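You operate a simulated robot arm through the tools that you are given. There is no shell and no other tool. Be economical: measure what you need, move in short steps, check, and stop when the job is done.

The job below is to be done with a simulated two-armed robot. You get a single attempt, and the scene is never put back.

Task
Take the red tea towel from the top of the oak linen table and lay it out flat on the stone counter.

The check looks at the end state, three seconds after you hand in, the way a careful person would. Anything else that was tipped, shoved, dropped, spilled or broken makes it a failure. Flat cloth is picked up by pressing the open fingertips on it (5 to 10 N) and closing them slowly along it; thin cloth reads only 2 to 8 mm in the jaws.

Robot
Two 6-joint arms with three-finger grippers on one trunk, on a base that drives. Base frame: it is fixed to the floor where the robot stands at the start and does not move with it; the origin is under the middle of the robot, x ahead of it, y to its left, z up. Lengths are in m, angles in rad, forces in N, time in s.
The left shoulder is at the start at [0.04, 0.147, 1.256], the right one opposite. With the tool pointing down near the work surface each hand reaches from about 0.32 to 0.52 m from the robot's upright axis, wherever it stands, measured 20 degrees to its own side. Places, roughly: stone counter [-1.8, 0.3, 1.1]. Payload 2.69 kg a hand.
Tool frame (each hand has its own): the origin (TCP) lies between the finger pads and is the grasp point; the fingertips stand 0.029 m ahead of it; z points along the fingers, y is the line along which they close. Largest opening 0.12 m; the body of the gripper starts 0.078 m behind the TCP.
Orientation is told as [roll, pitch, yaw] about the base's x, y, z axes, in that order, counted from this pose: with the fingers straight down and closing along the base's y, the tool's x points along the base's -x, its y along +y and its z along -z.

Tools
- The arms move only by the tool jog_arm. It takes "left_targets", "right_targets" or both (then of equal length, played together; a hand with none holds still); each is a list of rows, each a list of 2 entries, a list of its own where there are three numbers: the shift along the base's x, y, z in m, then the turn, a rotation vector about the base's x, y, z in rad. In form: [[[dx, dy, dz], [rx, ry, rz]], ...]. A call has 1 to 10 rows; each row is the pose to reach, as a shift and turn from the pose commanded when the call began. "left_claw" and "right_claw" are, for a hand that has rows, the gripper command, from -1 (fully open) to 1 (shut), values between in proportion, set as the call begins (left out, the last holds). Rows are played at 5 a second. More than 0.05 m and 0.15 rad between two rows, or a gripper value outside its range, and nothing of the call is played. A pose out of reach is approached as far as the arm can. The call stops where the force on the tool passes 40 N (or 10 N more than at its start, if that is more) or the arm is blocked; 0.2 s more then pass. The fingers move at their own pace and stop on an object; they squeeze with about 42 N. The grip force told is the motor's: it shows also when the fingers shut on nothing. Time passes only in rows, and 0.2 s behind the last, so rows that repeat a pose let the fingers close. The reply holds the time, the measured pose of the TCP, the force on the tool along the base axes, the opening and the grip force, in the units named above and with some noise, with the torque about the TCP (base axes, N m) and any sound that the robot's microphone picked up.
- Cameras (640 x 400 px; columns grow to the right, rows downward): "scene" is now at [0.0857, -0.0112, 1.4509]; the picture's right is [-0.13, -0.99, -0.00], its down [-0.86, 0.11, -0.50] and it looks along [0.50, -0.07, -0.86] (base axes); focal length 259 px, centre (320, 200). "left" rides on the left gripper at [0.063, 0, -0.104] in its tool frame; the picture's right is [0.00, 1.00, 0.00], its down [-0.83, 0.00, -0.56] and it looks along [-0.56, 0.00, 0.83] (tool axes); focal length 275 px, centre (320, 200). "right" rides on the right gripper at [0.063, 0, -0.104] in its tool frame; the picture's right is [0.00, 1.00, 0.00], its down [-0.83, 0.00, -0.56] and it looks along [-0.56, 0.00, 0.83] (tool axes); focal length 275 px, centre (320, 200). There is no depth. A picture from a camera that has moved, and an enlarged one, comes with that camera's place and axes in the base frame and with its lens.
- grab_frame(camera): a new picture of that camera. It takes no simulated time.
- lift_body(by): slides the trunk up (or, below 0, down) by that many m; the arms and the scene camera ride with it, the base frame stays. It gives what a move gives, with no picture.
- roll_base(legs): drives the robot by 1 to 6 legs, each [ahead, turn to the left] in m and rad, along the robot's own axes; the way and the turn of a leg run together, so that a leg with both is an arc; at most 1.5 m and 3.142 rad a leg. The arms and the cameras ride along, it lands a little off, and it stops where it bumps. It gives what a move gives.
- turn_head(pan, tilt): turns the head with the scene camera to pan (to the left, within 1.501 rad either way) and tilt (down, from -0.506 to 1.204), counted from straight ahead of the robot. It gives what a move gives.
- close_up(camera, box): a new picture of the part [left, top, right, bottom] of that camera's present view, enlarged. It takes no simulated time.
- finish_job(): hands the job in; it is judged then, once.

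Work in short steps. Places have to be worked out from the pictures, the camera data and where the tool is seen: move nearer, look again, correct. Check each grasp and each placing, and mend what went wrong. You have 120 turns and 108 pictures in all, those below and enlarged ones among them. Open the grippers and draw the arms clear of the work before you hand the job in, unless the task says otherwise; then end with one line.

The tools are called after "Request:" by a JSON object that holds its "fn" and its "kwargs". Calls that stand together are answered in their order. jog_arm: Moves the arms, as the interface text tells. Its arguments: {"type":"object","properties":{"left_targets":{"type":"array","items":{"type":"array"}},"left_claw":{"type":"number"},"right_targets":{"type":"array","items":{"type":"array"}},"right_claw":{"type":"number"}},"required":[]} The other tools are called the same way: lift_body (by) slides the trunk up or down; roll_base (legs) drives the base; turn_head (pan, tilt) turns the head that bears the scene camera; grab_frame (camera) takes a picture; close_up (camera, box) takes an enlarged picture of a part of a camera's view; finish_job () hands the job in.

At the start:

```text
time_s: 0.0
left_ee_pos: [0.5158, 0.1357, 0.9416]
left_tcp_rot: [0.0, 0.0, 0.0]
left_ft_force: [-0.4, 1.3, 0.1]
left_moment: [0.0, 0.01, 0.01]
left_opening: 0.1201
left_gripper_force: 0.0
right_ee_pos: [0.4501, -0.337, 0.897]
right_tcp_rot: [0.001, 0.001, -0.001]
right_ft_force: [0.8, -0.4, 0.0]
right_moment: [0.0, 0.0, -0.02]
right_opening: 0.1201
right_gripper_force: 0.1
trunk travel left (down, up): [-0.383, 0.114]
robot x, y, heading: [-0.0008, 0.0013, 0.001]
head pan, tilt: [-0.131, 1.042]
```

scene: 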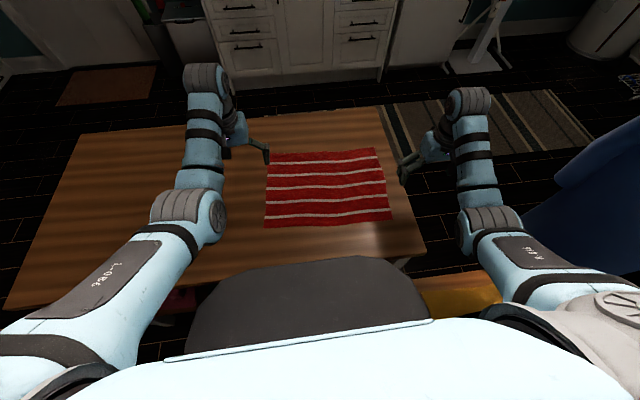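
right: 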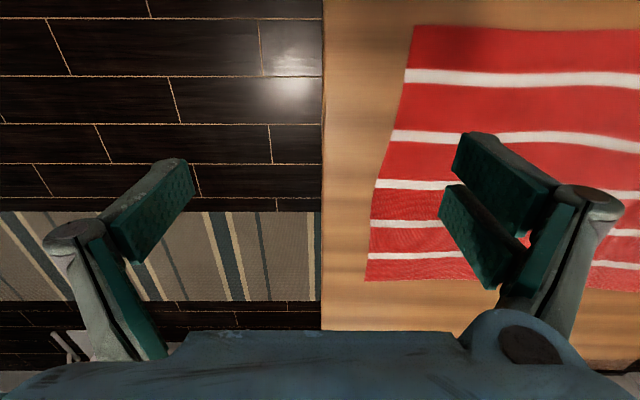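
left: 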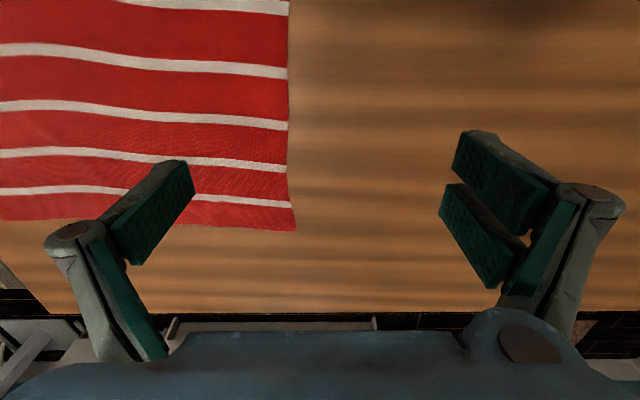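

The towel lies roughly at x 0.39–0.69, y −0.27–0.105, with the table top at z≈0.76. Before grasping I'll look around with the head to see the obstacles and the way to the counter.

Request:
{"fn": "turn_head", "kwargs": {"pan": 1.5, "tilt": 0.5}}

Request:
{"fn": "grab_frame", "kwargs": {"camera": "scene"}}

Request:
{"fn": "turn_head", "kwargs": {"pan": -1.5, "tilt": 0.5}}

Request:
{"fn": "grab_frame", "kwargs": {"camera": "scene"}}

Request:
{"fn": "turn_head", "kwargs": {"pan": 0.0, "tilt": 0.8}}

Request:
{"fn": "grab_frame", "kwargs": {"camera": "scene"}}

```text
time_s: 1.7
left_ee_pos: [0.5164, 0.1353, 0.942]
left_tcp_rot: [0.0, -0.001, 0.001]
left_ft_force: [0.5, -0.8, 0.0]
left_moment: [0.0, 0.02, -0.01]
left_opening: 0.12
left_gripper_force: 0.0
right_ee_pos: [0.4494, -0.3371, 0.8971]
right_tcp_rot: [0.0, 0.0, -0.001]
right_ft_force: [-0.5, -1.1, 0.0]
right_moment: [-0.01, -0.01, -0.03]
right_opening: 0.12
right_gripper_force: 0.1
trunk travel left (down, up): [-0.383, 0.114]
robot x, y, heading: [-0.0001, -0.0017, -0.001]
head pan, tilt: [1.499, 0.499]
```

```text
104 pictures are left
camera scene: at [0.0259, 0.0884, 1.4949], right [1.0, -0.07, 0.0], down [-0.03, -0.48, -0.88], along [0.06, 0.88, -0.48], focal length 259 px, centre (320, 200)
```

scene: 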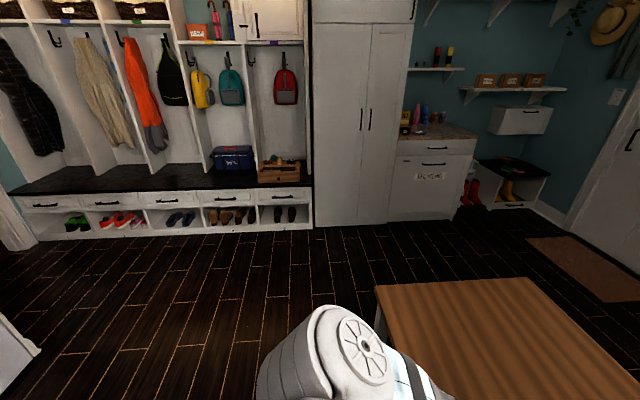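

```text
time_s: 4.3
left_ee_pos: [0.5171, 0.136, 0.9412]
left_tcp_rot: [0.002, 0.001, 0.002]
left_ft_force: [-0.8, 1.0, -0.5]
left_moment: [-0.03, -0.02, 0.02]
left_opening: 0.12
left_gripper_force: 0.1
right_ee_pos: [0.4496, -0.3368, 0.8963]
right_tcp_rot: [0.001, 0.001, 0.001]
right_ft_force: [-0.4, -0.9, 0.0]
right_moment: [0.0, -0.04, 0.02]
right_opening: 0.12
right_gripper_force: 0.1
trunk travel left (down, up): [-0.383, 0.114]
robot x, y, heading: [-0.0019, 0.0025, -0.001]
head pan, tilt: [-1.499, 0.499]
```

```text
103 pictures are left
camera scene: at [0.0259, -0.0931, 1.4949], right [-1.0, -0.07, 0.0], down [-0.03, 0.48, -0.88], along [0.06, -0.88, -0.48], focal length 259 px, centre (320, 200)
```

scene: 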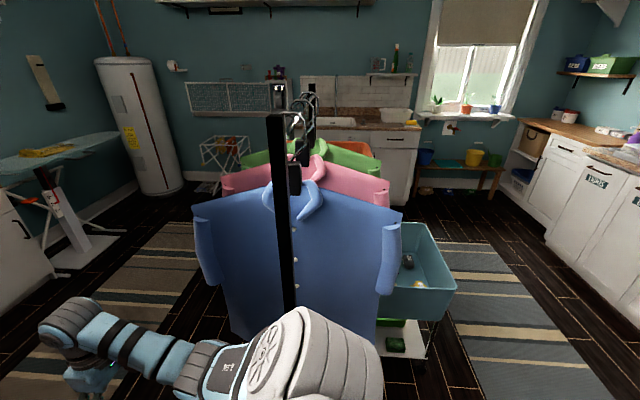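

```text
time_s: 5.9
left_ee_pos: [0.5165, 0.1355, 0.9406]
left_tcp_rot: [0.0, -0.001, 0.0]
left_ft_force: [0.0, 0.8, -0.1]
left_moment: [-0.02, 0.02, 0.02]
left_opening: 0.1202
left_gripper_force: 0.0
right_ee_pos: [0.4503, -0.3376, 0.8975]
right_tcp_rot: [0.001, 0.0, -0.001]
right_ft_force: [-0.5, -0.5, -0.9]
right_moment: [0.0, -0.02, -0.02]
right_opening: 0.12
right_gripper_force: 0.1
trunk travel left (down, up): [-0.383, 0.114]
robot x, y, heading: [-0.0032, 0.0013, -0.0]
head pan, tilt: [0.0, 0.799]
```

```text
102 pictures are left
camera scene: at [0.1, -0.0025, 1.469], right [0.0, -1.0, 0.0], down [-0.72, 0.0, -0.7], along [0.7, 0.0, -0.72], focal length 259 px, centre (320, 200)
```

scene: 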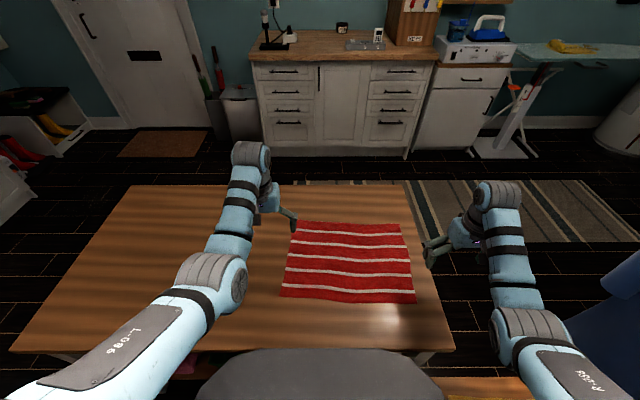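

The left is free, and the right-rear holds a shirt rack and a cart, so I'll later turn left. Next I bring both hands over the near corners of the towel with the jaws partly closed, then look.

Request:
{"fn": "jog_arm", "kwargs": {"left_targets": [[[-0.025, -0.015, -0.022], [0, 0, 0]], [[-0.05, -0.03, -0.045], [0, 0, 0]], [[-0.075, -0.045, -0.067], [0, 0, 0]], [[-0.1, -0.06, -0.09], [0, 0, 0]], [[-0.1, -0.06, -0.09], [0, 0, 0]]], "right_targets": [[[-0.009, 0.024, -0.012], [0, 0, 0]], [[-0.018, 0.048, -0.024], [0, 0, 0]], [[-0.027, 0.072, -0.036], [0, 0, 0]], [[-0.035, 0.095, -0.047], [0, 0, 0]], [[-0.035, 0.095, -0.047], [0, 0, 0]]], "left_claw": 0.33, "right_claw": 0.33}}

Request:
{"fn": "grab_frame", "kwargs": {"camera": "left"}}

Request:
{"fn": "grab_frame", "kwargs": {"camera": "right"}}

Request:
{"fn": "grab_frame", "kwargs": {"camera": "scene"}}

```text
time_s: 7.3
left_ee_pos: [0.4487, 0.1416, 0.8647]
left_tcp_rot: [0.109, -0.071, 0.052]
left_ft_force: [0.5, -0.1, -0.1]
left_moment: [0.02, 0.0, -0.05]
left_opening: 0.0403
left_gripper_force: 0.1
right_ee_pos: [0.414, -0.2424, 0.8493]
right_tcp_rot: [0.0, 0.0, -0.001]
right_ft_force: [0.9, -0.3, 0.4]
right_moment: [0.0, -0.02, 0.02]
right_opening: 0.0403
right_gripper_force: 0.1
trunk travel left (down, up): [-0.383, 0.114]
robot x, y, heading: [0.0009, -0.0012, 0.002]
head pan, tilt: [0.0, 0.799]
stopped in row 5 (left hand): the arm was blocked; the commanded pose is now the measured one
```

```text
101 pictures are left
camera left: at [0.3784, 0.1282, 0.9631], right [-0.05, 0.99, 0.11], down [0.79, -0.02, 0.61], along [0.61, 0.12, -0.79], focal length 275 px, centre (320, 200)
```

left: 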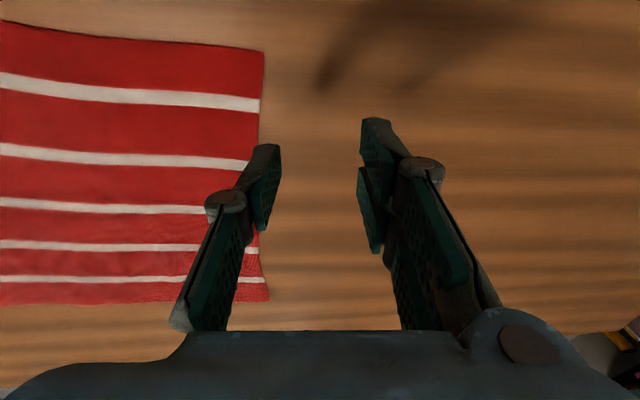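

```text
100 pictures are left
camera right: at [0.3514, -0.2412, 0.9549], right [0.0, 1.0, 0.0], down [0.83, 0.0, 0.56], along [0.56, 0.0, -0.83], focal length 275 px, centre (320, 200)
```

right: 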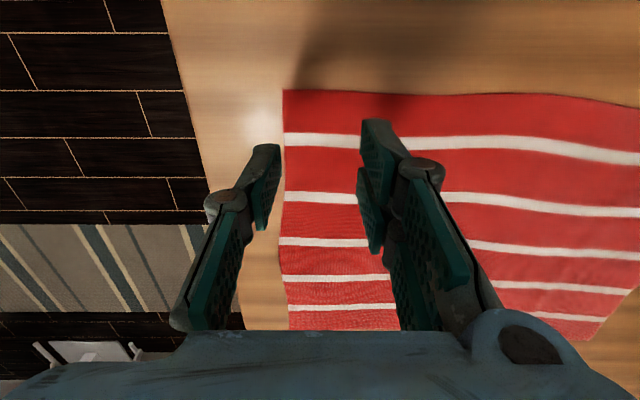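

```text
99 pictures are left
camera scene: at [0.1001, -0.0029, 1.469], right [0.0, -1.0, 0.0], down [-0.72, 0.0, -0.7], along [0.7, 0.0, -0.72], focal length 259 px, centre (320, 200)
```

scene: 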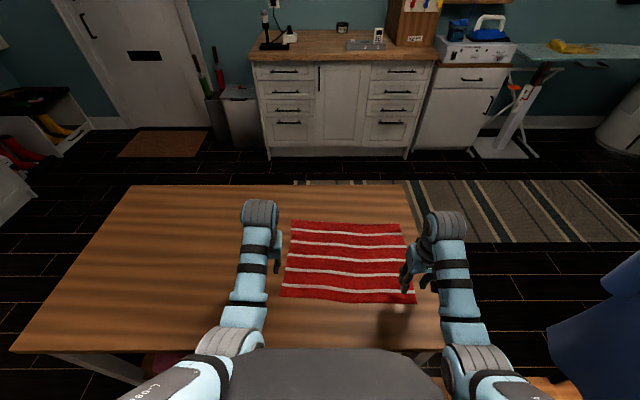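

The left arm can't reach so far inward from here, so I need the robot centred on the towel (y≈−0.085). I straighten the left hand, then shift the base sideways by turn–back–turn–ahead.

Request:
{"fn": "jog_arm", "kwargs": {"left_targets": [[[0.0, 0.02, 0.005], [-0.05, 0.035, -0.025]], [[0.0, 0.03, 0.01], [-0.109, 0.071, -0.052]], [[0.0, 0.03, 0.01], [-0.109, 0.071, -0.052]]]}}

Request:
{"fn": "roll_base", "kwargs": {"legs": [[0, 0.3], [-0.28, 0], [0, -0.3], [0.22, 0]]}}

Request:
{"fn": "grab_frame", "kwargs": {"camera": "scene"}}

```text
time_s: 8.1
left_ee_pos: [0.4459, 0.1667, 0.8727]
left_tcp_rot: [-0.007, 0.006, 0.001]
left_ft_force: [-0.3, -0.2, -0.1]
left_moment: [0.0, 0.01, 0.02]
left_opening: 0.0401
left_gripper_force: 0.1
right_ee_pos: [0.4134, -0.2423, 0.8506]
right_tcp_rot: [0.001, 0.0, 0.0]
right_ft_force: [-0.4, 0.8, -0.3]
right_moment: [0.04, -0.02, 0.02]
right_opening: 0.0405
right_gripper_force: 0.1
trunk travel left (down, up): [-0.383, 0.114]
robot x, y, heading: [0.0047, -0.0012, -0.003]
head pan, tilt: [0.0, 0.799]
```

```text
time_s: 13.3
left_ee_pos: [0.4018, 0.0846, 0.8738]
left_tcp_rot: [-0.007, 0.004, -0.003]
left_ft_force: [0.3, 0.1, 0.5]
left_moment: [0.0, -0.03, 0.02]
left_opening: 0.0403
left_gripper_force: 0.0
right_ee_pos: [0.3675, -0.3252, 0.8521]
right_tcp_rot: [0.0, -0.002, -0.001]
right_ft_force: [0.2, -0.7, 0.4]
right_moment: [-0.04, 0.0, 0.0]
right_opening: 0.0403
right_gripper_force: 0.0
trunk travel left (down, up): [-0.383, 0.114]
robot x, y, heading: [-0.0447, -0.0814, -0.002]
head pan, tilt: [0.0, 0.799]
```

```text
98 pictures are left
camera scene: at [0.0536, -0.0853, 1.4692], right [0.0, -1.0, 0.0], down [-0.72, 0.0, -0.7], along [0.7, 0.0, -0.72], focal length 259 px, centre (320, 200)
```

scene: 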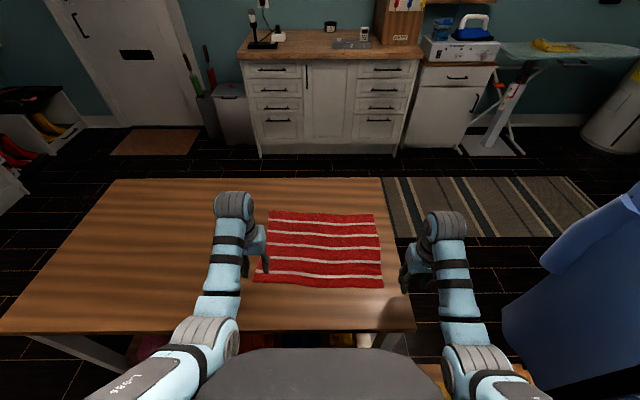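

Base is centred now. The near edge runs from about (0.413, 0.113) to (0.394, −0.266); I move the hands above grip points just inside these corners, tips about 2 cm above the cloth.

Request:
{"fn": "jog_arm", "kwargs": {"left_targets": [[[0.01, -0.001, -0.02], [0, 0, 0]], [[0.02, -0.003, -0.04], [0, 0, 0]], [[0.023, -0.003, -0.06], [0.007, -0.004, 0]], [[0.023, -0.003, -0.06], [0.007, -0.004, 0]]], "right_targets": [[[0.013, 0.03, -0.01], [0, 0, 0]], [[0.026, 0.06, -0.02], [0, 0, 0]], [[0.04, 0.089, -0.037], [0, 0, 0]], [[0.04, 0.089, -0.037], [0, 0, 0]]]}}

Request:
{"fn": "grab_frame", "kwargs": {"camera": "left"}}

Request:
{"fn": "grab_frame", "kwargs": {"camera": "right"}}

Request:
{"fn": "grab_frame", "kwargs": {"camera": "scene"}}

```text
time_s: 14.3
left_ee_pos: [0.4272, 0.0806, 0.8122]
left_tcp_rot: [0.003, 0.003, -0.004]
left_ft_force: [-0.7, -0.8, -0.5]
left_moment: [0.0, -0.04, 0.0]
left_opening: 0.0401
left_gripper_force: 0.1
right_ee_pos: [0.4077, -0.2355, 0.8141]
right_tcp_rot: [0.001, 0.0, -0.004]
right_ft_force: [1.2, 0.0, 0.3]
right_moment: [0.02, 0.0, 0.0]
right_opening: 0.0401
right_gripper_force: 0.0
trunk travel left (down, up): [-0.383, 0.114]
robot x, y, heading: [-0.0461, -0.0807, 0.003]
head pan, tilt: [0.0, 0.799]
```

```text
97 pictures are left
camera left: at [0.3631, 0.0819, 0.9164], right [0.01, 1.0, 0.0], down [0.83, -0.01, 0.55], along [0.55, 0.0, -0.83], focal length 275 px, centre (320, 200)
```

left: 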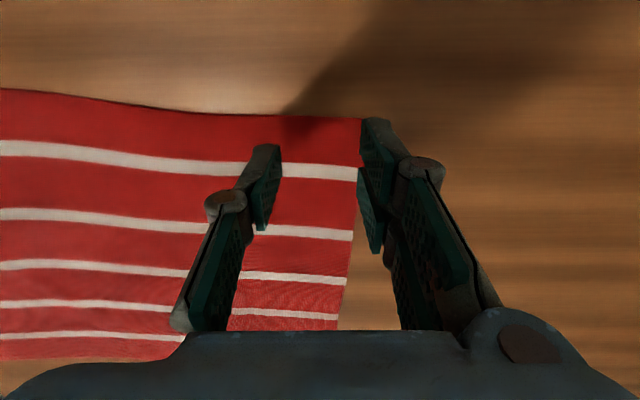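

```text
96 pictures are left
camera right: at [0.3452, -0.2343, 0.9173], right [0.0, 1.0, 0.0], down [0.83, 0.0, 0.56], along [0.56, 0.0, -0.83], focal length 275 px, centre (320, 200)
```

right: 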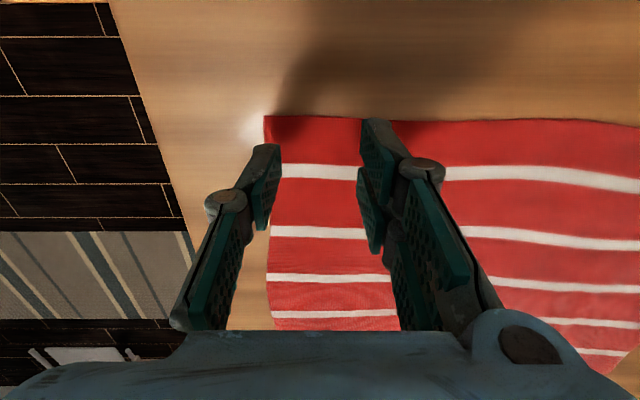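

```text
95 pictures are left
camera scene: at [0.0561, -0.0855, 1.469], right [0.0, -1.0, 0.0], down [-0.72, 0.0, -0.7], along [0.7, 0.0, -0.72], focal length 259 px, centre (320, 200)
```

scene: 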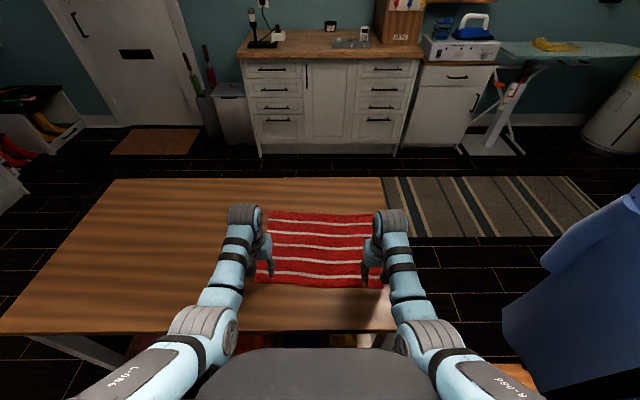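

Corners confirmed at (0.411, 0.106) and (0.393, −0.266). I shift the hands slightly inward and lower towards contact.

Request:
{"fn": "jog_arm", "kwargs": {"left_targets": [[[-0.003, -0.009, -0.005], [0, 0, 0]], [[-0.003, -0.009, -0.012], [0, 0, 0]], [[-0.003, -0.009, -0.016], [0, 0, 0]], [[-0.003, -0.009, -0.019], [0, 0, 0]]], "right_targets": [[[-0.002, 0.008, -0.005], [0, 0, 0]], [[-0.002, 0.008, -0.012], [0, 0, 0]], [[-0.002, 0.008, -0.017], [0, 0, 0]], [[-0.002, 0.008, -0.021], [0, 0, 0]]]}}

```text
time_s: 15.3
left_ee_pos: [0.4241, 0.0724, 0.7937]
left_tcp_rot: [-0.001, 0.003, -0.002]
left_ft_force: [-0.9, 0.3, -0.7]
left_moment: [0.02, 0.04, -0.02]
left_opening: 0.0401
left_gripper_force: 0.2
right_ee_pos: [0.4079, -0.2286, 0.7909]
right_tcp_rot: [0.001, 0.0, -0.005]
right_ft_force: [-0.7, 0.4, 0.7]
right_moment: [0.02, 0.0, 0.02]
right_opening: 0.0402
right_gripper_force: 0.0
trunk travel left (down, up): [-0.383, 0.114]
robot x, y, heading: [-0.0405, -0.083, -0.001]
head pan, tilt: [0.0, 0.799]
```

No contact yet. I go down in 2 mm rows a little further.

Request:
{"fn": "jog_arm", "kwargs": {"left_targets": [[[0, 0, -0.003], [0, 0, 0]], [[0, 0, -0.005], [0, 0, 0]], [[0, 0, -0.007], [0, 0, 0]], [[0, 0, -0.008], [0, 0, 0]]], "right_targets": [[[0, 0, -0.002], [0, 0, 0]], [[0, 0, -0.003], [0, 0, 0]], [[0, 0, -0.004], [0, 0, 0]], [[0, 0, -0.005], [0, 0, 0]]]}}

```text
time_s: 16.3
left_ee_pos: [0.4234, 0.07, 0.7901]
left_tcp_rot: [0.002, -0.003, -0.004]
left_ft_force: [1.7, 0.1, 27.7]
left_moment: [0.39, -0.08, -0.04]
left_opening: 0.0419
left_gripper_force: 0.6
right_ee_pos: [0.4055, -0.2291, 0.7891]
right_tcp_rot: [0.0, -0.004, -0.004]
right_ft_force: [1.7, 0.5, 6.7]
right_moment: [-0.02, -0.04, 0.01]
right_opening: 0.0404
right_gripper_force: 0.0
trunk travel left (down, up): [-0.383, 0.114]
robot x, y, heading: [-0.042, -0.085, -0.006]
head pan, tilt: [0.0, 0.799]
```

Left presses 28 N, right 6.7 N. I back the left off by 3 mm.

Request:
{"fn": "jog_arm", "kwargs": {"left_targets": [[[0, 0, 0.003], [0, 0, 0]], [[0, 0, 0.003], [0, 0, 0]]]}}

```text
time_s: 16.9
left_ee_pos: [0.4202, 0.0715, 0.7895]
left_tcp_rot: [-0.001, 0.002, -0.003]
left_ft_force: [1.6, 0.4, 5.1]
left_moment: [0.0, -0.07, 0.01]
left_opening: 0.0403
left_gripper_force: 0.2
right_ee_pos: [0.4057, -0.2282, 0.7892]
right_tcp_rot: [-0.002, -0.005, -0.004]
right_ft_force: [-1.5, -0.9, 19.1]
right_moment: [0.05, 0.09, 0.0]
right_opening: 0.0412
right_gripper_force: 0.6
trunk travel left (down, up): [-0.383, 0.114]
robot x, y, heading: [-0.0404, -0.0818, -0.004]
head pan, tilt: [0.0, 0.799]
```

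Left is at 5 N, but right has settled to 19 N. I raise the right 1.5 mm and start closing both in small steps.

Request:
{"fn": "jog_arm", "kwargs": {"left_targets": [[[0, 0, -0.0005], [0, 0, 0]], [[0, 0, -0.0005], [0, 0, 0]], [[0, 0, -0.0005], [0, 0, 0]]], "right_targets": [[[0, 0, 0.0015], [0, 0, 0]], [[0, 0, 0.0015], [0, 0, 0]], [[0, 0, 0.0015], [0, 0, 0]]]}}

Request:
{"fn": "jog_arm", "kwargs": {"left_targets": [[[0, 0, 0], [0, 0, 0]], [[0, 0, 0], [0, 0, 0]]], "right_targets": [[[0, 0, 0], [0, 0, 0]], [[0, 0, 0], [0, 0, 0]]], "left_claw": 0.45, "right_claw": 0.45}}

Request:
{"fn": "grab_frame", "kwargs": {"camera": "left"}}

Request:
{"fn": "grab_frame", "kwargs": {"camera": "right"}}

```text
time_s: 17.7
left_ee_pos: [0.4212, 0.0705, 0.7911]
left_tcp_rot: [0.002, 0.001, -0.003]
left_ft_force: [-4.6, 0.6, 14.3]
left_moment: [0.12, 0.12, 0.01]
left_opening: 0.0407
left_gripper_force: 0.2
right_ee_pos: [0.4044, -0.2288, 0.7903]
right_tcp_rot: [0.0, 0.0, -0.004]
right_ft_force: [1.1, -0.1, 2.7]
right_moment: [-0.01, -0.02, 0.0]
right_opening: 0.0405
right_gripper_force: 0.0
trunk travel left (down, up): [-0.383, 0.114]
robot x, y, heading: [-0.0423, -0.087, -0.001]
head pan, tilt: [0.0, 0.799]
```

```text
time_s: 18.3
left_ee_pos: [0.4221, 0.0703, 0.7906]
left_tcp_rot: [0.003, 0.0, -0.004]
left_ft_force: [-0.2, -1.7, 14.4]
left_moment: [0.0, 0.0, 0.02]
left_opening: 0.0325
left_gripper_force: 0.0
right_ee_pos: [0.4049, -0.2295, 0.79]
right_tcp_rot: [0.0, -0.002, -0.003]
right_ft_force: [-0.3, 0.5, 2.8]
right_moment: [0.01, 0.03, 0.02]
right_opening: 0.0325
right_gripper_force: 0.2
trunk travel left (down, up): [-0.383, 0.114]
robot x, y, heading: [-0.0418, -0.0792, -0.006]
head pan, tilt: [0.0, 0.799]
```

```text
94 pictures are left
camera left: at [0.3589, 0.0722, 0.8935], right [0.01, 1.0, 0.0], down [0.83, -0.01, 0.56], along [0.56, 0.0, -0.83], focal length 275 px, centre (320, 200)
```

left: 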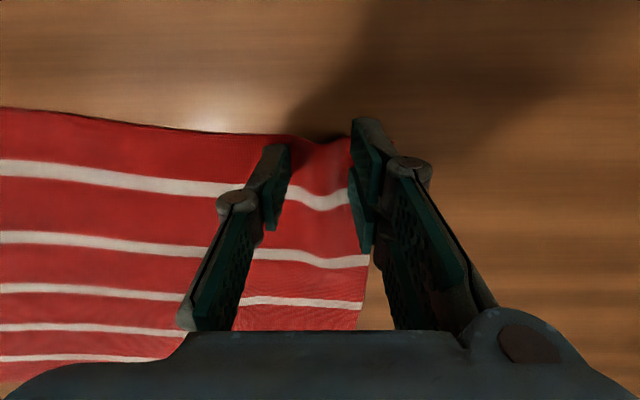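

```text
93 pictures are left
camera right: at [0.3425, -0.2279, 0.8941], right [0.0, 1.0, 0.0], down [0.83, 0.0, 0.56], along [0.56, 0.0, -0.83], focal length 275 px, centre (320, 200)
```

right: 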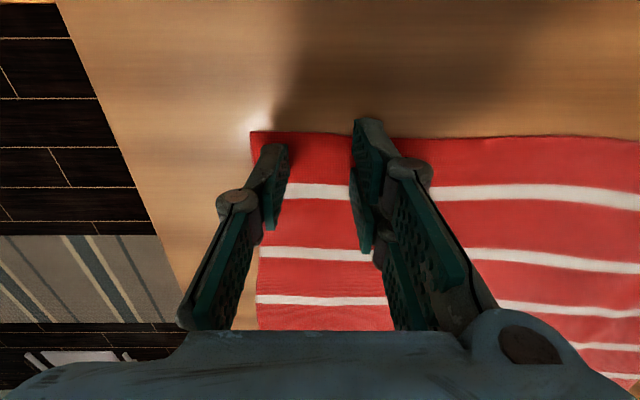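

The left gathers a fold nicely; the right presses too lightly (2.8 N), so I lower it 1 mm and keep closing.

Request:
{"fn": "jog_arm", "kwargs": {"left_targets": [[[0, 0, 0.0005], [0, 0, 0]], [[0, 0, 0.0005], [0, 0, 0]]], "right_targets": [[[0, 0, -0.0012], [0, 0, 0]], [[0, 0, -0.0012], [0, 0, 0]]]}}

Request:
{"fn": "jog_arm", "kwargs": {"left_targets": [[[0, 0, 0], [0, 0, 0]], [[0, 0, 0], [0, 0, 0]]], "right_targets": [[[0, 0, 0], [0, 0, 0]], [[0, 0, 0], [0, 0, 0]]], "left_claw": 0.55, "right_claw": 0.55}}

Request:
{"fn": "jog_arm", "kwargs": {"left_targets": [[[0, 0, 0], [0, 0, 0]], [[0, 0, 0], [0, 0, 0]]], "right_targets": [[[0, 0, 0], [0, 0, 0]], [[0, 0, 0], [0, 0, 0]]], "left_claw": 0.65, "right_claw": 0.65}}

Request:
{"fn": "grab_frame", "kwargs": {"camera": "left"}}

Request:
{"fn": "grab_frame", "kwargs": {"camera": "right"}}

```text
time_s: 18.9
left_ee_pos: [0.4221, 0.0711, 0.7901]
left_tcp_rot: [0.002, 0.0, -0.003]
left_ft_force: [0.2, -0.5, 4.7]
left_moment: [0.02, -0.01, 0.02]
left_opening: 0.0322
left_gripper_force: 0.1
right_ee_pos: [0.405, -0.2282, 0.7902]
right_tcp_rot: [0.002, -0.001, -0.004]
right_ft_force: [-1.3, -1.6, 12.8]
right_moment: [-0.05, 0.12, 0.01]
right_opening: 0.0324
right_gripper_force: 0.0
trunk travel left (down, up): [-0.383, 0.114]
robot x, y, heading: [-0.0429, -0.083, -0.004]
head pan, tilt: [0.0, 0.799]
```

```text
time_s: 19.5
left_ee_pos: [0.422, 0.072, 0.7901]
left_tcp_rot: [0.0, 0.002, -0.005]
left_ft_force: [0.3, 0.5, 4.1]
left_moment: [0.01, -0.01, -0.01]
left_opening: 0.0259
left_gripper_force: 0.2
right_ee_pos: [0.4062, -0.2285, 0.7898]
right_tcp_rot: [0.0, -0.001, -0.004]
right_ft_force: [0.6, 0.1, 11.5]
right_moment: [0.14, 0.01, 0.0]
right_opening: 0.026
right_gripper_force: 0.1
trunk travel left (down, up): [-0.383, 0.114]
robot x, y, heading: [-0.0411, -0.0829, -0.003]
head pan, tilt: [0.0, 0.799]
```

```text
time_s: 20.1
left_ee_pos: [0.4232, 0.0718, 0.7889]
left_tcp_rot: [-0.001, 0.004, -0.003]
left_ft_force: [-0.1, -0.4, 2.5]
left_moment: [0.01, 0.03, 0.0]
left_opening: 0.021
left_gripper_force: 0.0
right_ee_pos: [0.406, -0.2292, 0.7894]
right_tcp_rot: [-0.002, -0.003, -0.003]
right_ft_force: [-0.2, 0.6, 9.1]
right_moment: [0.01, 0.01, -0.02]
right_opening: 0.019
right_gripper_force: 0.0
trunk travel left (down, up): [-0.383, 0.114]
robot x, y, heading: [-0.0424, -0.0848, -0.006]
head pan, tilt: [0.0, 0.799]
```

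```text
92 pictures are left
camera left: at [0.3592, 0.0731, 0.8937], right [0.01, 1.0, 0.0], down [0.83, -0.01, 0.55], along [0.55, 0.0, -0.83], focal length 275 px, centre (320, 200)
```

left: 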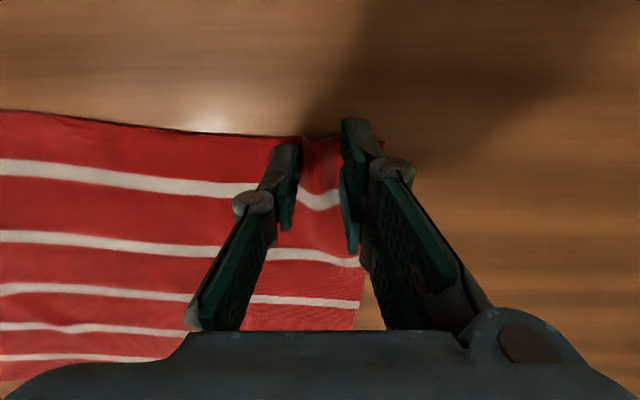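

```text
91 pictures are left
camera right: at [0.3433, -0.2269, 0.8934], right [0.0, 1.0, 0.0], down [0.83, 0.0, 0.56], along [0.56, 0.0, -0.83], focal length 275 px, centre (320, 200)
```

right: 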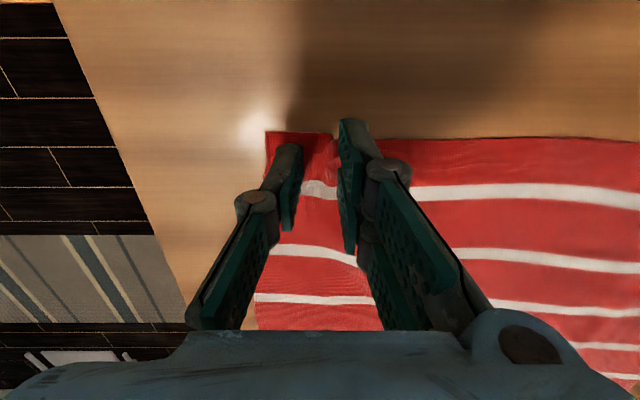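

Both gather folds. I lower the left slightly and finish closing.

Request:
{"fn": "jog_arm", "kwargs": {"left_targets": [[[0, 0, -0.0005], [0, 0, 0]], [[0, 0, -0.0005], [0, 0, 0]]], "right_targets": [[[0, 0, 0], [0, 0, 0]], [[0, 0, 0], [0, 0, 0]]], "left_claw": 0.78, "right_claw": 0.78}}

Request:
{"fn": "jog_arm", "kwargs": {"left_targets": [[[0, 0, 0], [0, 0, 0]], [[0, 0, 0], [0, 0, 0]]], "right_targets": [[[0, 0, 0], [0, 0, 0]], [[0, 0, 0], [0, 0, 0]]], "left_claw": 0.9, "right_claw": 0.9}}

Request:
{"fn": "jog_arm", "kwargs": {"left_targets": [[[0, 0, 0], [0, 0, 0]], [[0, 0, 0], [0, 0, 0]]], "right_targets": [[[0, 0, 0], [0, 0, 0]], [[0, 0, 0], [0, 0, 0]]], "left_claw": 1, "right_claw": 1}}

Request:
{"fn": "jog_arm", "kwargs": {"left_targets": [[[0, 0, 0.02], [0, 0, 0]], [[0, 0, 0.04], [0, 0, 0]]], "right_targets": [[[0, 0, 0.02], [0, 0, 0]], [[0, 0, 0.04], [0, 0, 0]]]}}

Request:
{"fn": "grab_frame", "kwargs": {"camera": "left"}}

Request:
{"fn": "grab_frame", "kwargs": {"camera": "right"}}

```text
time_s: 20.7
left_ee_pos: [0.4234, 0.0713, 0.7886]
left_tcp_rot: [0.002, 0.0, -0.004]
left_ft_force: [0.9, -0.9, 5.0]
left_moment: [0.03, 0.0, 0.0]
left_opening: 0.012
left_gripper_force: 0.0
right_ee_pos: [0.4062, -0.2285, 0.7888]
right_tcp_rot: [0.001, 0.0, -0.002]
right_ft_force: [0.2, -0.7, 5.0]
right_moment: [-0.01, 0.01, -0.01]
right_opening: 0.0116
right_gripper_force: 0.0
trunk travel left (down, up): [-0.383, 0.114]
robot x, y, heading: [-0.0465, -0.0804, -0.005]
head pan, tilt: [0.0, 0.799]
```

```text
time_s: 21.3
left_ee_pos: [0.4231, 0.0712, 0.7884]
left_tcp_rot: [0.001, 0.004, -0.002]
left_ft_force: [-1.1, -1.1, 2.5]
left_moment: [-0.04, 0.06, 0.01]
left_opening: 0.0058
left_gripper_force: 0.1
right_ee_pos: [0.4069, -0.228, 0.7892]
right_tcp_rot: [0.0, 0.0, -0.003]
right_ft_force: [0.5, 1.4, 1.5]
right_moment: [0.04, 0.05, -0.01]
right_opening: 0.0064
right_gripper_force: 0.5
trunk travel left (down, up): [-0.383, 0.114]
robot x, y, heading: [-0.0428, -0.0818, -0.002]
head pan, tilt: [0.0, 0.799]
```

```text
time_s: 21.9
left_ee_pos: [0.4222, 0.0711, 0.7888]
left_tcp_rot: [0.0, 0.004, -0.004]
left_ft_force: [-0.4, -4.6, 2.1]
left_moment: [-0.17, 0.0, -0.01]
left_opening: 0.0022
left_gripper_force: 31.5
right_ee_pos: [0.4064, -0.227, 0.7896]
right_tcp_rot: [-0.001, 0.001, -0.003]
right_ft_force: [-0.4, 5.7, 7.4]
right_moment: [0.17, 0.09, -0.01]
right_opening: 0.0016
right_gripper_force: 30.0
trunk travel left (down, up): [-0.383, 0.114]
robot x, y, heading: [-0.041, -0.0815, -0.001]
head pan, tilt: [0.0, 0.799]
```

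```text
time_s: 22.5
left_ee_pos: [0.4222, 0.0705, 0.8271]
left_tcp_rot: [0.0, 0.003, -0.005]
left_ft_force: [-0.3, -3.8, -1.1]
left_moment: [0.01, 0.03, -0.04]
left_opening: 0.003
left_gripper_force: 34.0
right_ee_pos: [0.4068, -0.2279, 0.8282]
right_tcp_rot: [-0.002, 0.001, -0.003]
right_ft_force: [-0.2, 5.3, -0.7]
right_moment: [0.1, 0.01, 0.05]
right_opening: 0.0025
right_gripper_force: 30.7
trunk travel left (down, up): [-0.383, 0.114]
robot x, y, heading: [-0.0448, -0.0851, -0.002]
head pan, tilt: [0.0, 0.799]
```

```text
90 pictures are left
camera left: at [0.3595, 0.0728, 0.9322], right [0.01, 1.0, 0.0], down [0.83, -0.01, 0.55], along [0.55, 0.0, -0.83], focal length 275 px, centre (320, 200)
```

left: 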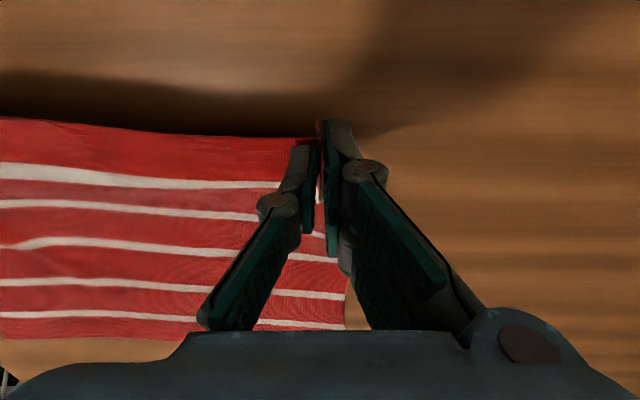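

```text
89 pictures are left
camera right: at [0.3449, -0.227, 0.9323], right [0.0, 1.0, 0.0], down [0.83, 0.0, 0.56], along [0.56, 0.0, -0.83], focal length 275 px, centre (320, 200)
```

right: 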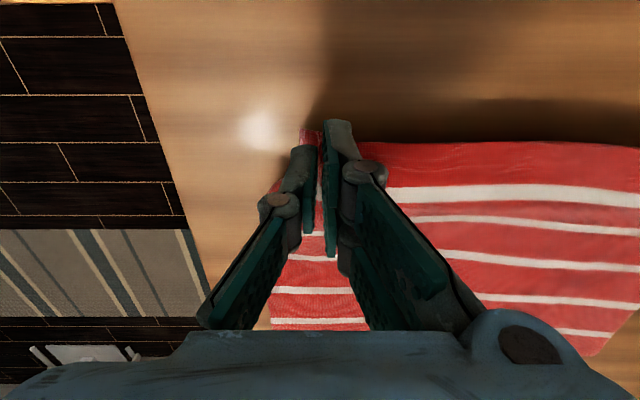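

Both corners are held with some tension between the hands. I ease them inward, then raise the trunk to lift the towel.

Request:
{"fn": "jog_arm", "kwargs": {"left_targets": [[[0, -0.004, 0.03], [0, 0, 0]], [[0, -0.004, 0.06], [0, 0, 0]]], "right_targets": [[[0, 0.004, 0.03], [0, 0, 0]], [[0, 0.004, 0.06], [0, 0, 0]]]}}

Request:
{"fn": "lift_body", "kwargs": {"by": 0.11}}

Request:
{"fn": "grab_frame", "kwargs": {"camera": "scene"}}

```text
time_s: 23.1
left_ee_pos: [0.4232, 0.0671, 0.8881]
left_tcp_rot: [0.002, 0.004, -0.001]
left_ft_force: [-0.6, -0.3, 0.1]
left_moment: [0.01, -0.03, 0.0]
left_opening: 0.0015
left_gripper_force: 29.8
right_ee_pos: [0.4064, -0.2251, 0.8895]
right_tcp_rot: [-0.003, 0.002, -0.006]
right_ft_force: [-0.2, 0.2, 0.2]
right_moment: [-0.01, -0.01, -0.02]
right_opening: 0.0001
right_gripper_force: 29.0
trunk travel left (down, up): [-0.383, 0.114]
robot x, y, heading: [-0.046, -0.0813, -0.007]
head pan, tilt: [0.0, 0.799]
```

```text
time_s: 24.5
left_ee_pos: [0.423, 0.0677, 0.9976]
left_tcp_rot: [0.0, 0.004, -0.005]
left_ft_force: [0.2, 0.0, 0.3]
left_moment: [0.21, 0.01, 0.01]
left_opening: 0.0013
left_gripper_force: 29.7
right_ee_pos: [0.4086, -0.2248, 1.0001]
right_tcp_rot: [-0.001, -0.001, -0.004]
right_ft_force: [0.1, 1.3, -0.5]
right_moment: [-0.05, 0.03, 0.02]
right_opening: 0.0
right_gripper_force: 29.0
trunk travel left (down, up): [-0.493, 0.004]
robot x, y, heading: [-0.043, -0.0839, -0.005]
head pan, tilt: [0.0, 0.799]
```

```text
88 pictures are left
camera scene: at [0.0565, -0.0851, 1.5794], right [0.0, -1.0, 0.0], down [-0.72, 0.0, -0.7], along [0.7, 0.0, -0.72], focal length 259 px, centre (320, 200)
```

scene: 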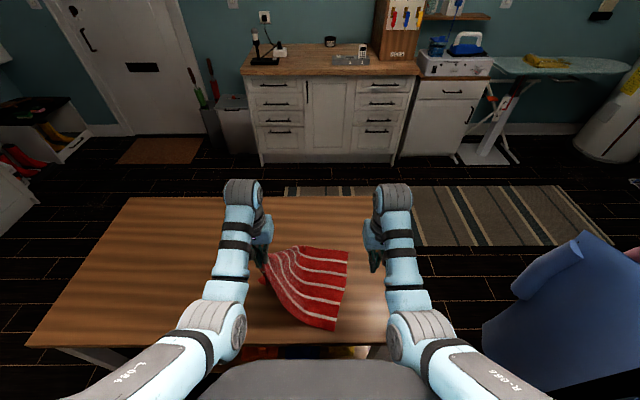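

The right hand lost its corner (opening 0); the left still holds. I'll lower back down, lay the left corner back, and regrasp with a wider gather.

Request:
{"fn": "lift_body", "kwargs": {"by": -0.11}}

Request:
{"fn": "jog_arm", "kwargs": {"right_targets": [[[0, -0.03, 0.03], [0, 0, 0]], [[0, -0.06, 0.06], [0, 0, 0]], [[-0.02, -0.1, 0.08], [0, 0, 0]]]}}

Request:
{"fn": "grab_frame", "kwargs": {"camera": "scene"}}

Request:
{"fn": "grab_frame", "kwargs": {"camera": "left"}}

Request:
{"fn": "grab_frame", "kwargs": {"camera": "right"}}

```text
time_s: 25.9
left_ee_pos: [0.4238, 0.068, 0.8877]
left_tcp_rot: [0.001, 0.003, -0.004]
left_ft_force: [0.6, -2.9, 1.0]
left_moment: [-0.71, 0.03, 0.04]
left_opening: 0.002
left_gripper_force: 31.3
right_ee_pos: [0.4069, -0.2252, 0.8903]
right_tcp_rot: [0.0, -0.001, -0.003]
right_ft_force: [0.1, 0.2, -0.2]
right_moment: [0.04, -0.01, -0.02]
right_opening: 0.0001
right_gripper_force: 28.5
trunk travel left (down, up): [-0.383, 0.114]
robot x, y, heading: [-0.045, -0.0783, -0.002]
head pan, tilt: [0.0, 0.799]
```

```text
time_s: 26.7
left_ee_pos: [0.4228, 0.067, 0.8884]
left_tcp_rot: [0.003, 0.003, -0.004]
left_ft_force: [0.3, 0.3, 2.0]
left_moment: [-0.12, -0.06, -0.02]
left_opening: 0.001
left_gripper_force: 27.7
right_ee_pos: [0.4431, -0.3254, 0.916]
right_tcp_rot: [0.0, 0.002, -0.004]
right_ft_force: [0.6, -0.5, -0.5]
right_moment: [-0.01, 0.01, 0.03]
right_opening: 0.0003
right_gripper_force: 28.4
right hand out of reach, approached as far as the arm can: row 1, 2, 3
trunk travel left (down, up): [-0.383, 0.114]
robot x, y, heading: [-0.0398, -0.0844, -0.003]
head pan, tilt: [0.0, 0.799]
```

```text
87 pictures are left
camera scene: at [0.0558, -0.0867, 1.469], right [0.0, -1.0, 0.0], down [-0.72, 0.0, -0.7], along [0.7, 0.0, -0.72], focal length 259 px, centre (320, 200)
```

scene: 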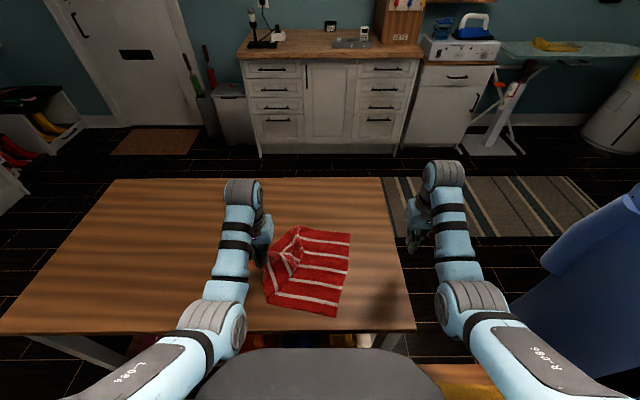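

```text
86 pictures are left
camera left: at [0.3595, 0.068, 0.9922], right [0.01, 1.0, 0.0], down [0.83, -0.01, 0.55], along [0.55, 0.0, -0.83], focal length 275 px, centre (320, 200)
```

left: 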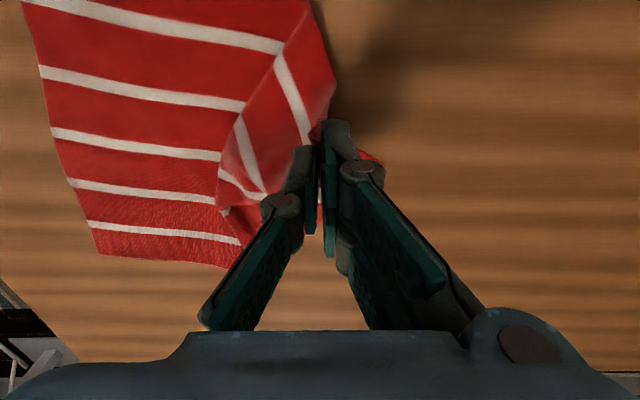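

```text
85 pictures are left
camera right: at [0.3807, -0.325, 1.0211], right [0.0, 1.0, 0.0], down [0.83, 0.0, 0.56], along [0.56, 0.0, -0.83], focal length 275 px, centre (320, 200)
```

right: 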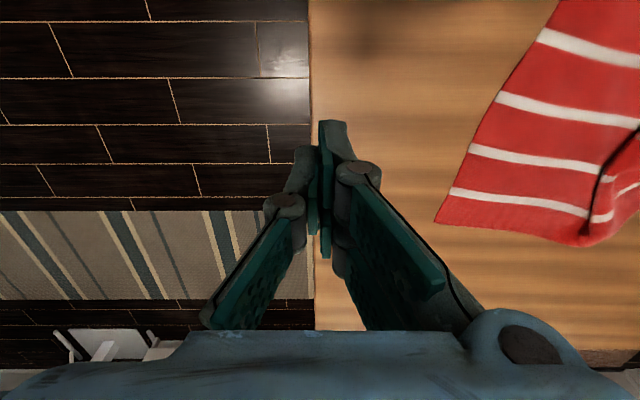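

The right edge now runs about (0.31, −0.13) to (0.59, −0.19). I pull the held left corner outward and down to spread the cloth out again.

Request:
{"fn": "jog_arm", "kwargs": {"left_targets": [[[-0.005, 0.02, -0.015], [0, 0, 0]], [[-0.01, 0.045, -0.03], [0, 0, 0]], [[-0.015, 0.07, -0.045], [0, 0, 0]], [[-0.02, 0.095, -0.06], [0, 0, 0]], [[-0.025, 0.12, -0.075], [0, 0, 0]], [[-0.03, 0.135, -0.09], [0, 0, 0]], [[-0.03, 0.135, -0.09], [0, 0, 0]]]}}

Request:
{"fn": "grab_frame", "kwargs": {"camera": "scene"}}

Request:
{"fn": "grab_frame", "kwargs": {"camera": "left"}}

```text
time_s: 28.3
left_ee_pos: [0.3915, 0.2032, 0.7975]
left_tcp_rot: [0.0, 0.003, -0.004]
left_ft_force: [-0.1, 0.5, -1.3]
left_moment: [0.1, -0.03, -0.01]
left_opening: 0.0031
left_gripper_force: 32.5
right_ee_pos: [0.4433, -0.3259, 0.9175]
right_tcp_rot: [0.0, 0.002, -0.003]
right_ft_force: [0.1, -0.7, -0.2]
right_moment: [0.01, 0.0, -0.02]
right_opening: 0.0
right_gripper_force: 28.8
trunk travel left (down, up): [-0.383, 0.114]
robot x, y, heading: [-0.0412, -0.0874, -0.002]
head pan, tilt: [0.0, 0.799]
```

```text
84 pictures are left
camera scene: at [0.0565, -0.0853, 1.469], right [0.0, -1.0, 0.0], down [-0.72, 0.0, -0.7], along [0.7, 0.0, -0.72], focal length 259 px, centre (320, 200)
```

scene: 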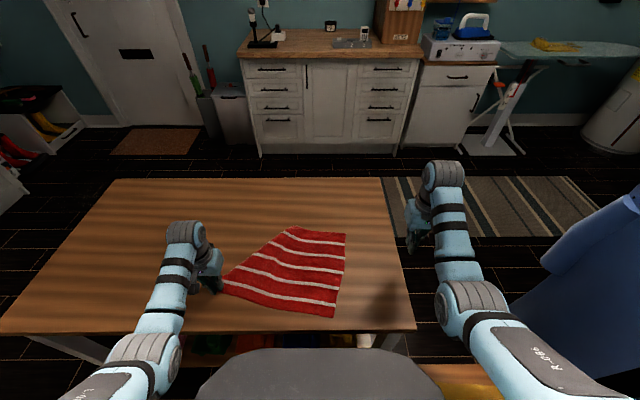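

```text
83 pictures are left
camera left: at [0.3288, 0.2045, 0.9011], right [0.01, 1.0, 0.0], down [0.83, -0.01, 0.55], along [0.55, 0.0, -0.83], focal length 275 px, centre (320, 200)
```

left: 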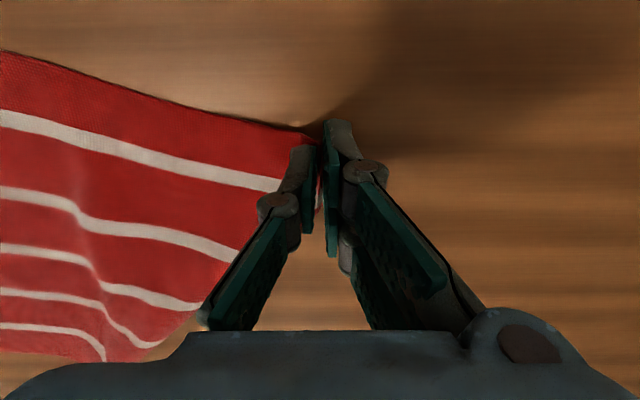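

The left corner is spread out, but the near-right corner is too far inward for the right hand. I release the left, lift, and re-park the base square to the towel's near edge (heading about −0.22).

Request:
{"fn": "jog_arm", "kwargs": {"left_targets": [[[0, 0, -0.004], [0, 0, 0]], [[0, 0, -0.004], [0, 0, 0]], [[0, 0, -0.004], [0, 0, 0]]], "left_claw": 0.2}}

Request:
{"fn": "jog_arm", "kwargs": {"left_targets": [[[0, 0, 0.03], [0, 0, 0]], [[0, -0.01, 0.07], [0, 0, 0]], [[0, -0.01, 0.1], [0, 0, 0]]]}}

Request:
{"fn": "roll_base", "kwargs": {"legs": [[0, -0.5], [-0.767, 0], [0, 0.28], [0.64, 0]]}}

Request:
{"fn": "grab_frame", "kwargs": {"camera": "scene"}}

```text
time_s: 29.1
left_ee_pos: [0.3924, 0.2025, 0.7932]
left_tcp_rot: [0.001, 0.003, -0.004]
left_ft_force: [-0.2, 0.1, -0.1]
left_moment: [0.01, -0.03, 0.01]
left_opening: 0.0479
left_gripper_force: 0.0
right_ee_pos: [0.4438, -0.3247, 0.9162]
right_tcp_rot: [-0.001, 0.001, -0.003]
right_ft_force: [0.8, -0.6, -1.4]
right_moment: [-0.04, 0.03, -0.01]
right_opening: 0.0001
right_gripper_force: 28.2
trunk travel left (down, up): [-0.383, 0.114]
robot x, y, heading: [-0.046, -0.0824, -0.005]
head pan, tilt: [0.0, 0.799]
```

```text
time_s: 29.9
left_ee_pos: [0.4001, 0.1936, 0.8822]
left_tcp_rot: [0.0, 0.004, -0.003]
left_ft_force: [-0.6, -0.3, 0.3]
left_moment: [0.01, 0.07, 0.02]
left_opening: 0.048
left_gripper_force: 0.1
left hand out of reach, approached as far as the arm can: row 3
right_ee_pos: [0.4429, -0.3252, 0.9171]
right_tcp_rot: [0.001, 0.002, -0.003]
right_ft_force: [-0.5, 0.0, 0.1]
right_moment: [0.04, -0.01, -0.02]
right_opening: 0.0
right_gripper_force: 28.2
trunk travel left (down, up): [-0.383, 0.114]
robot x, y, heading: [-0.0442, -0.0826, 0.001]
head pan, tilt: [0.0, 0.799]
```

```text
time_s: 31.4
left_ee_pos: [0.4678, 0.036, 0.8809]
left_tcp_rot: [-0.004, 0.004, -0.335]
left_ft_force: [-0.8, -0.4, 0.2]
left_moment: [-0.02, 0.01, 0.0]
left_opening: 0.0482
left_gripper_force: 0.0
right_ee_pos: [0.3421, -0.4623, 0.9185]
right_tcp_rot: [0.006, -0.005, -0.326]
right_ft_force: [0.6, 0.2, -0.5]
right_moment: [-0.02, 0.03, 0.0]
right_opening: 0.0
right_gripper_force: 28.8
trunk travel left (down, up): [-0.383, 0.114]
robot x, y, heading: [-0.045, -0.0835, -0.328]
head pan, tilt: [0.0, 0.799]
stopped in leg 1: the robot was blocked; the commanded pose is now the measured one
```

```text
82 pictures are left
camera scene: at [0.0527, -0.1144, 1.469], right [-0.33, -0.95, 0.0], down [-0.68, 0.23, -0.7], along [0.66, -0.23, -0.72], focal length 259 px, centre (320, 200)
```

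scene: 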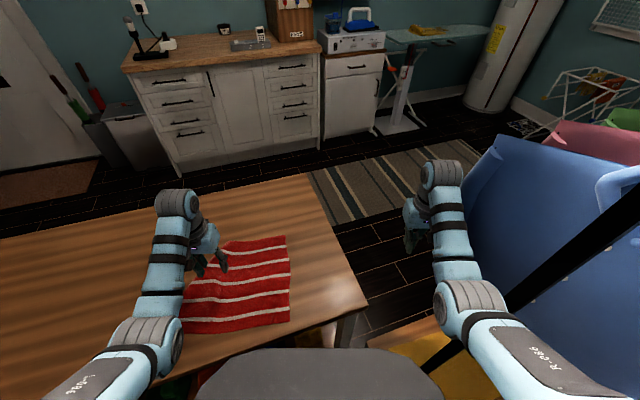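

The turn was blocked, probably the right elbow against the shirt rack. I turn straight back left, then check the rack.

Request:
{"fn": "roll_base", "kwargs": {"legs": [[0, 0.328]]}}

Request:
{"fn": "turn_head", "kwargs": {"pan": -1.2, "tilt": 0.6}}

Request:
{"fn": "grab_frame", "kwargs": {"camera": "scene"}}

```text
time_s: 32.8
left_ee_pos: [0.4041, 0.1882, 0.882]
left_tcp_rot: [0.001, 0.004, -0.015]
left_ft_force: [-0.1, -0.2, 0.6]
left_moment: [0.0, 0.0, -0.01]
left_opening: 0.0482
left_gripper_force: 0.1
right_ee_pos: [0.4427, -0.3252, 0.9179]
right_tcp_rot: [0.009, -0.004, -0.006]
right_ft_force: [0.1, 0.1, 0.1]
right_moment: [-0.01, 0.0, 0.0]
right_opening: 0.0002
right_gripper_force: 28.4
trunk travel left (down, up): [-0.383, 0.114]
robot x, y, heading: [-0.0421, -0.0839, -0.014]
head pan, tilt: [0.0, 0.799]
```

```text
time_s: 34.2
left_ee_pos: [0.4044, 0.1888, 0.8804]
left_tcp_rot: [0.003, 0.004, -0.016]
left_ft_force: [0.1, -0.3, 0.3]
left_moment: [0.04, -0.01, 0.01]
left_opening: 0.048
left_gripper_force: 0.2
right_ee_pos: [0.4419, -0.3243, 0.9191]
right_tcp_rot: [0.006, -0.004, -0.007]
right_ft_force: [-0.7, 0.3, 0.0]
right_moment: [0.0, 0.0, -0.02]
right_opening: 0.0
right_gripper_force: 28.5
trunk travel left (down, up): [-0.383, 0.114]
robot x, y, heading: [-0.0474, -0.0808, -0.014]
head pan, tilt: [-1.201, 0.6]
```

```text
81 pictures are left
camera scene: at [0.007, -0.1676, 1.4858], right [-0.94, -0.35, 0.0], down [-0.2, 0.53, -0.82], along [0.29, -0.77, -0.57], focal length 259 px, centre (320, 200)
```

scene: 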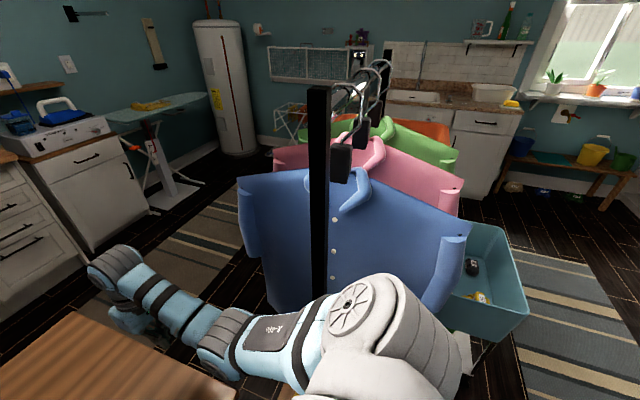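

The rack stands undisturbed. I take another way: straight back, turn left, ahead, then turn to heading −0.22, which keeps the right arm away from the rack.

Request:
{"fn": "roll_base", "kwargs": {"legs": [[-0.5, 0], [0, 0.55], [0.44, 0], [0, -0.76]]}}

Request:
{"fn": "turn_head", "kwargs": {"pan": 0, "tilt": 0.8}}

Request:
{"fn": "grab_frame", "kwargs": {"camera": "scene"}}

```text
time_s: 42.9
left_ee_pos: [0.3368, 0.3074, 0.8815]
left_tcp_rot: [0.0, 0.003, -0.243]
left_ft_force: [0.4, 0.1, 0.5]
left_moment: [-0.02, -0.02, -0.01]
left_opening: 0.0479
left_gripper_force: 0.1
right_ee_pos: [0.2604, -0.202, 0.918]
right_tcp_rot: [0.007, -0.004, -0.234]
right_ft_force: [0.2, -0.2, 0.6]
right_moment: [-0.01, -0.03, 0.0]
right_opening: 0.0
right_gripper_force: 28.6
trunk travel left (down, up): [-0.383, 0.114]
robot x, y, heading: [-0.1585, 0.1449, -0.242]
head pan, tilt: [-1.201, 0.6]
```

```text
time_s: 44.3
left_ee_pos: [0.3389, 0.3073, 0.8821]
left_tcp_rot: [0.001, 0.004, -0.242]
left_ft_force: [0.1, -0.2, -0.3]
left_moment: [-0.02, 0.02, 0.0]
left_opening: 0.048
left_gripper_force: 0.2
right_ee_pos: [0.2589, -0.2031, 0.9194]
right_tcp_rot: [0.008, -0.006, -0.237]
right_ft_force: [-0.8, 0.6, 0.2]
right_moment: [-0.03, -0.02, -0.01]
right_opening: 0.0
right_gripper_force: 28.1
trunk travel left (down, up): [-0.383, 0.114]
robot x, y, heading: [-0.1593, 0.1388, -0.237]
head pan, tilt: [0.0, 0.799]
```

```text
80 pictures are left
camera scene: at [-0.062, 0.1165, 1.469], right [-0.24, -0.97, 0.0], down [-0.7, 0.17, -0.7], along [0.68, -0.17, -0.72], focal length 259 px, centre (320, 200)
```

scene: 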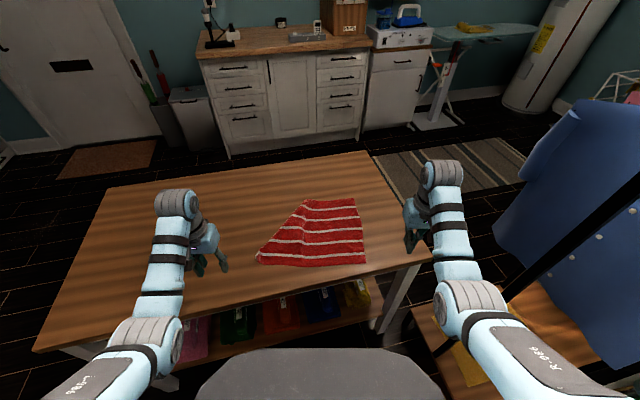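

The near edge is now square to the robot. I drive 8.5 cm ahead and then bring the hands over the corners.

Request:
{"fn": "roll_base", "kwargs": {"legs": [[0.085, 0]]}}

```text
time_s: 45.4
left_ee_pos: [0.4106, 0.2871, 0.8858]
left_tcp_rot: [0.001, -0.006, -0.242]
left_ft_force: [0.2, 0.0, -0.2]
left_moment: [-0.04, -0.09, -0.02]
left_opening: 0.0477
left_gripper_force: 0.0
right_ee_pos: [0.3329, -0.2202, 0.9238]
right_tcp_rot: [0.006, -0.015, -0.236]
right_ft_force: [-1.1, -0.4, 0.2]
right_moment: [-0.01, -0.06, -0.02]
right_opening: 0.0003
right_gripper_force: 29.2
trunk travel left (down, up): [-0.383, 0.114]
robot x, y, heading: [-0.0759, 0.1218, -0.242]
head pan, tilt: [0.0, 0.799]
```

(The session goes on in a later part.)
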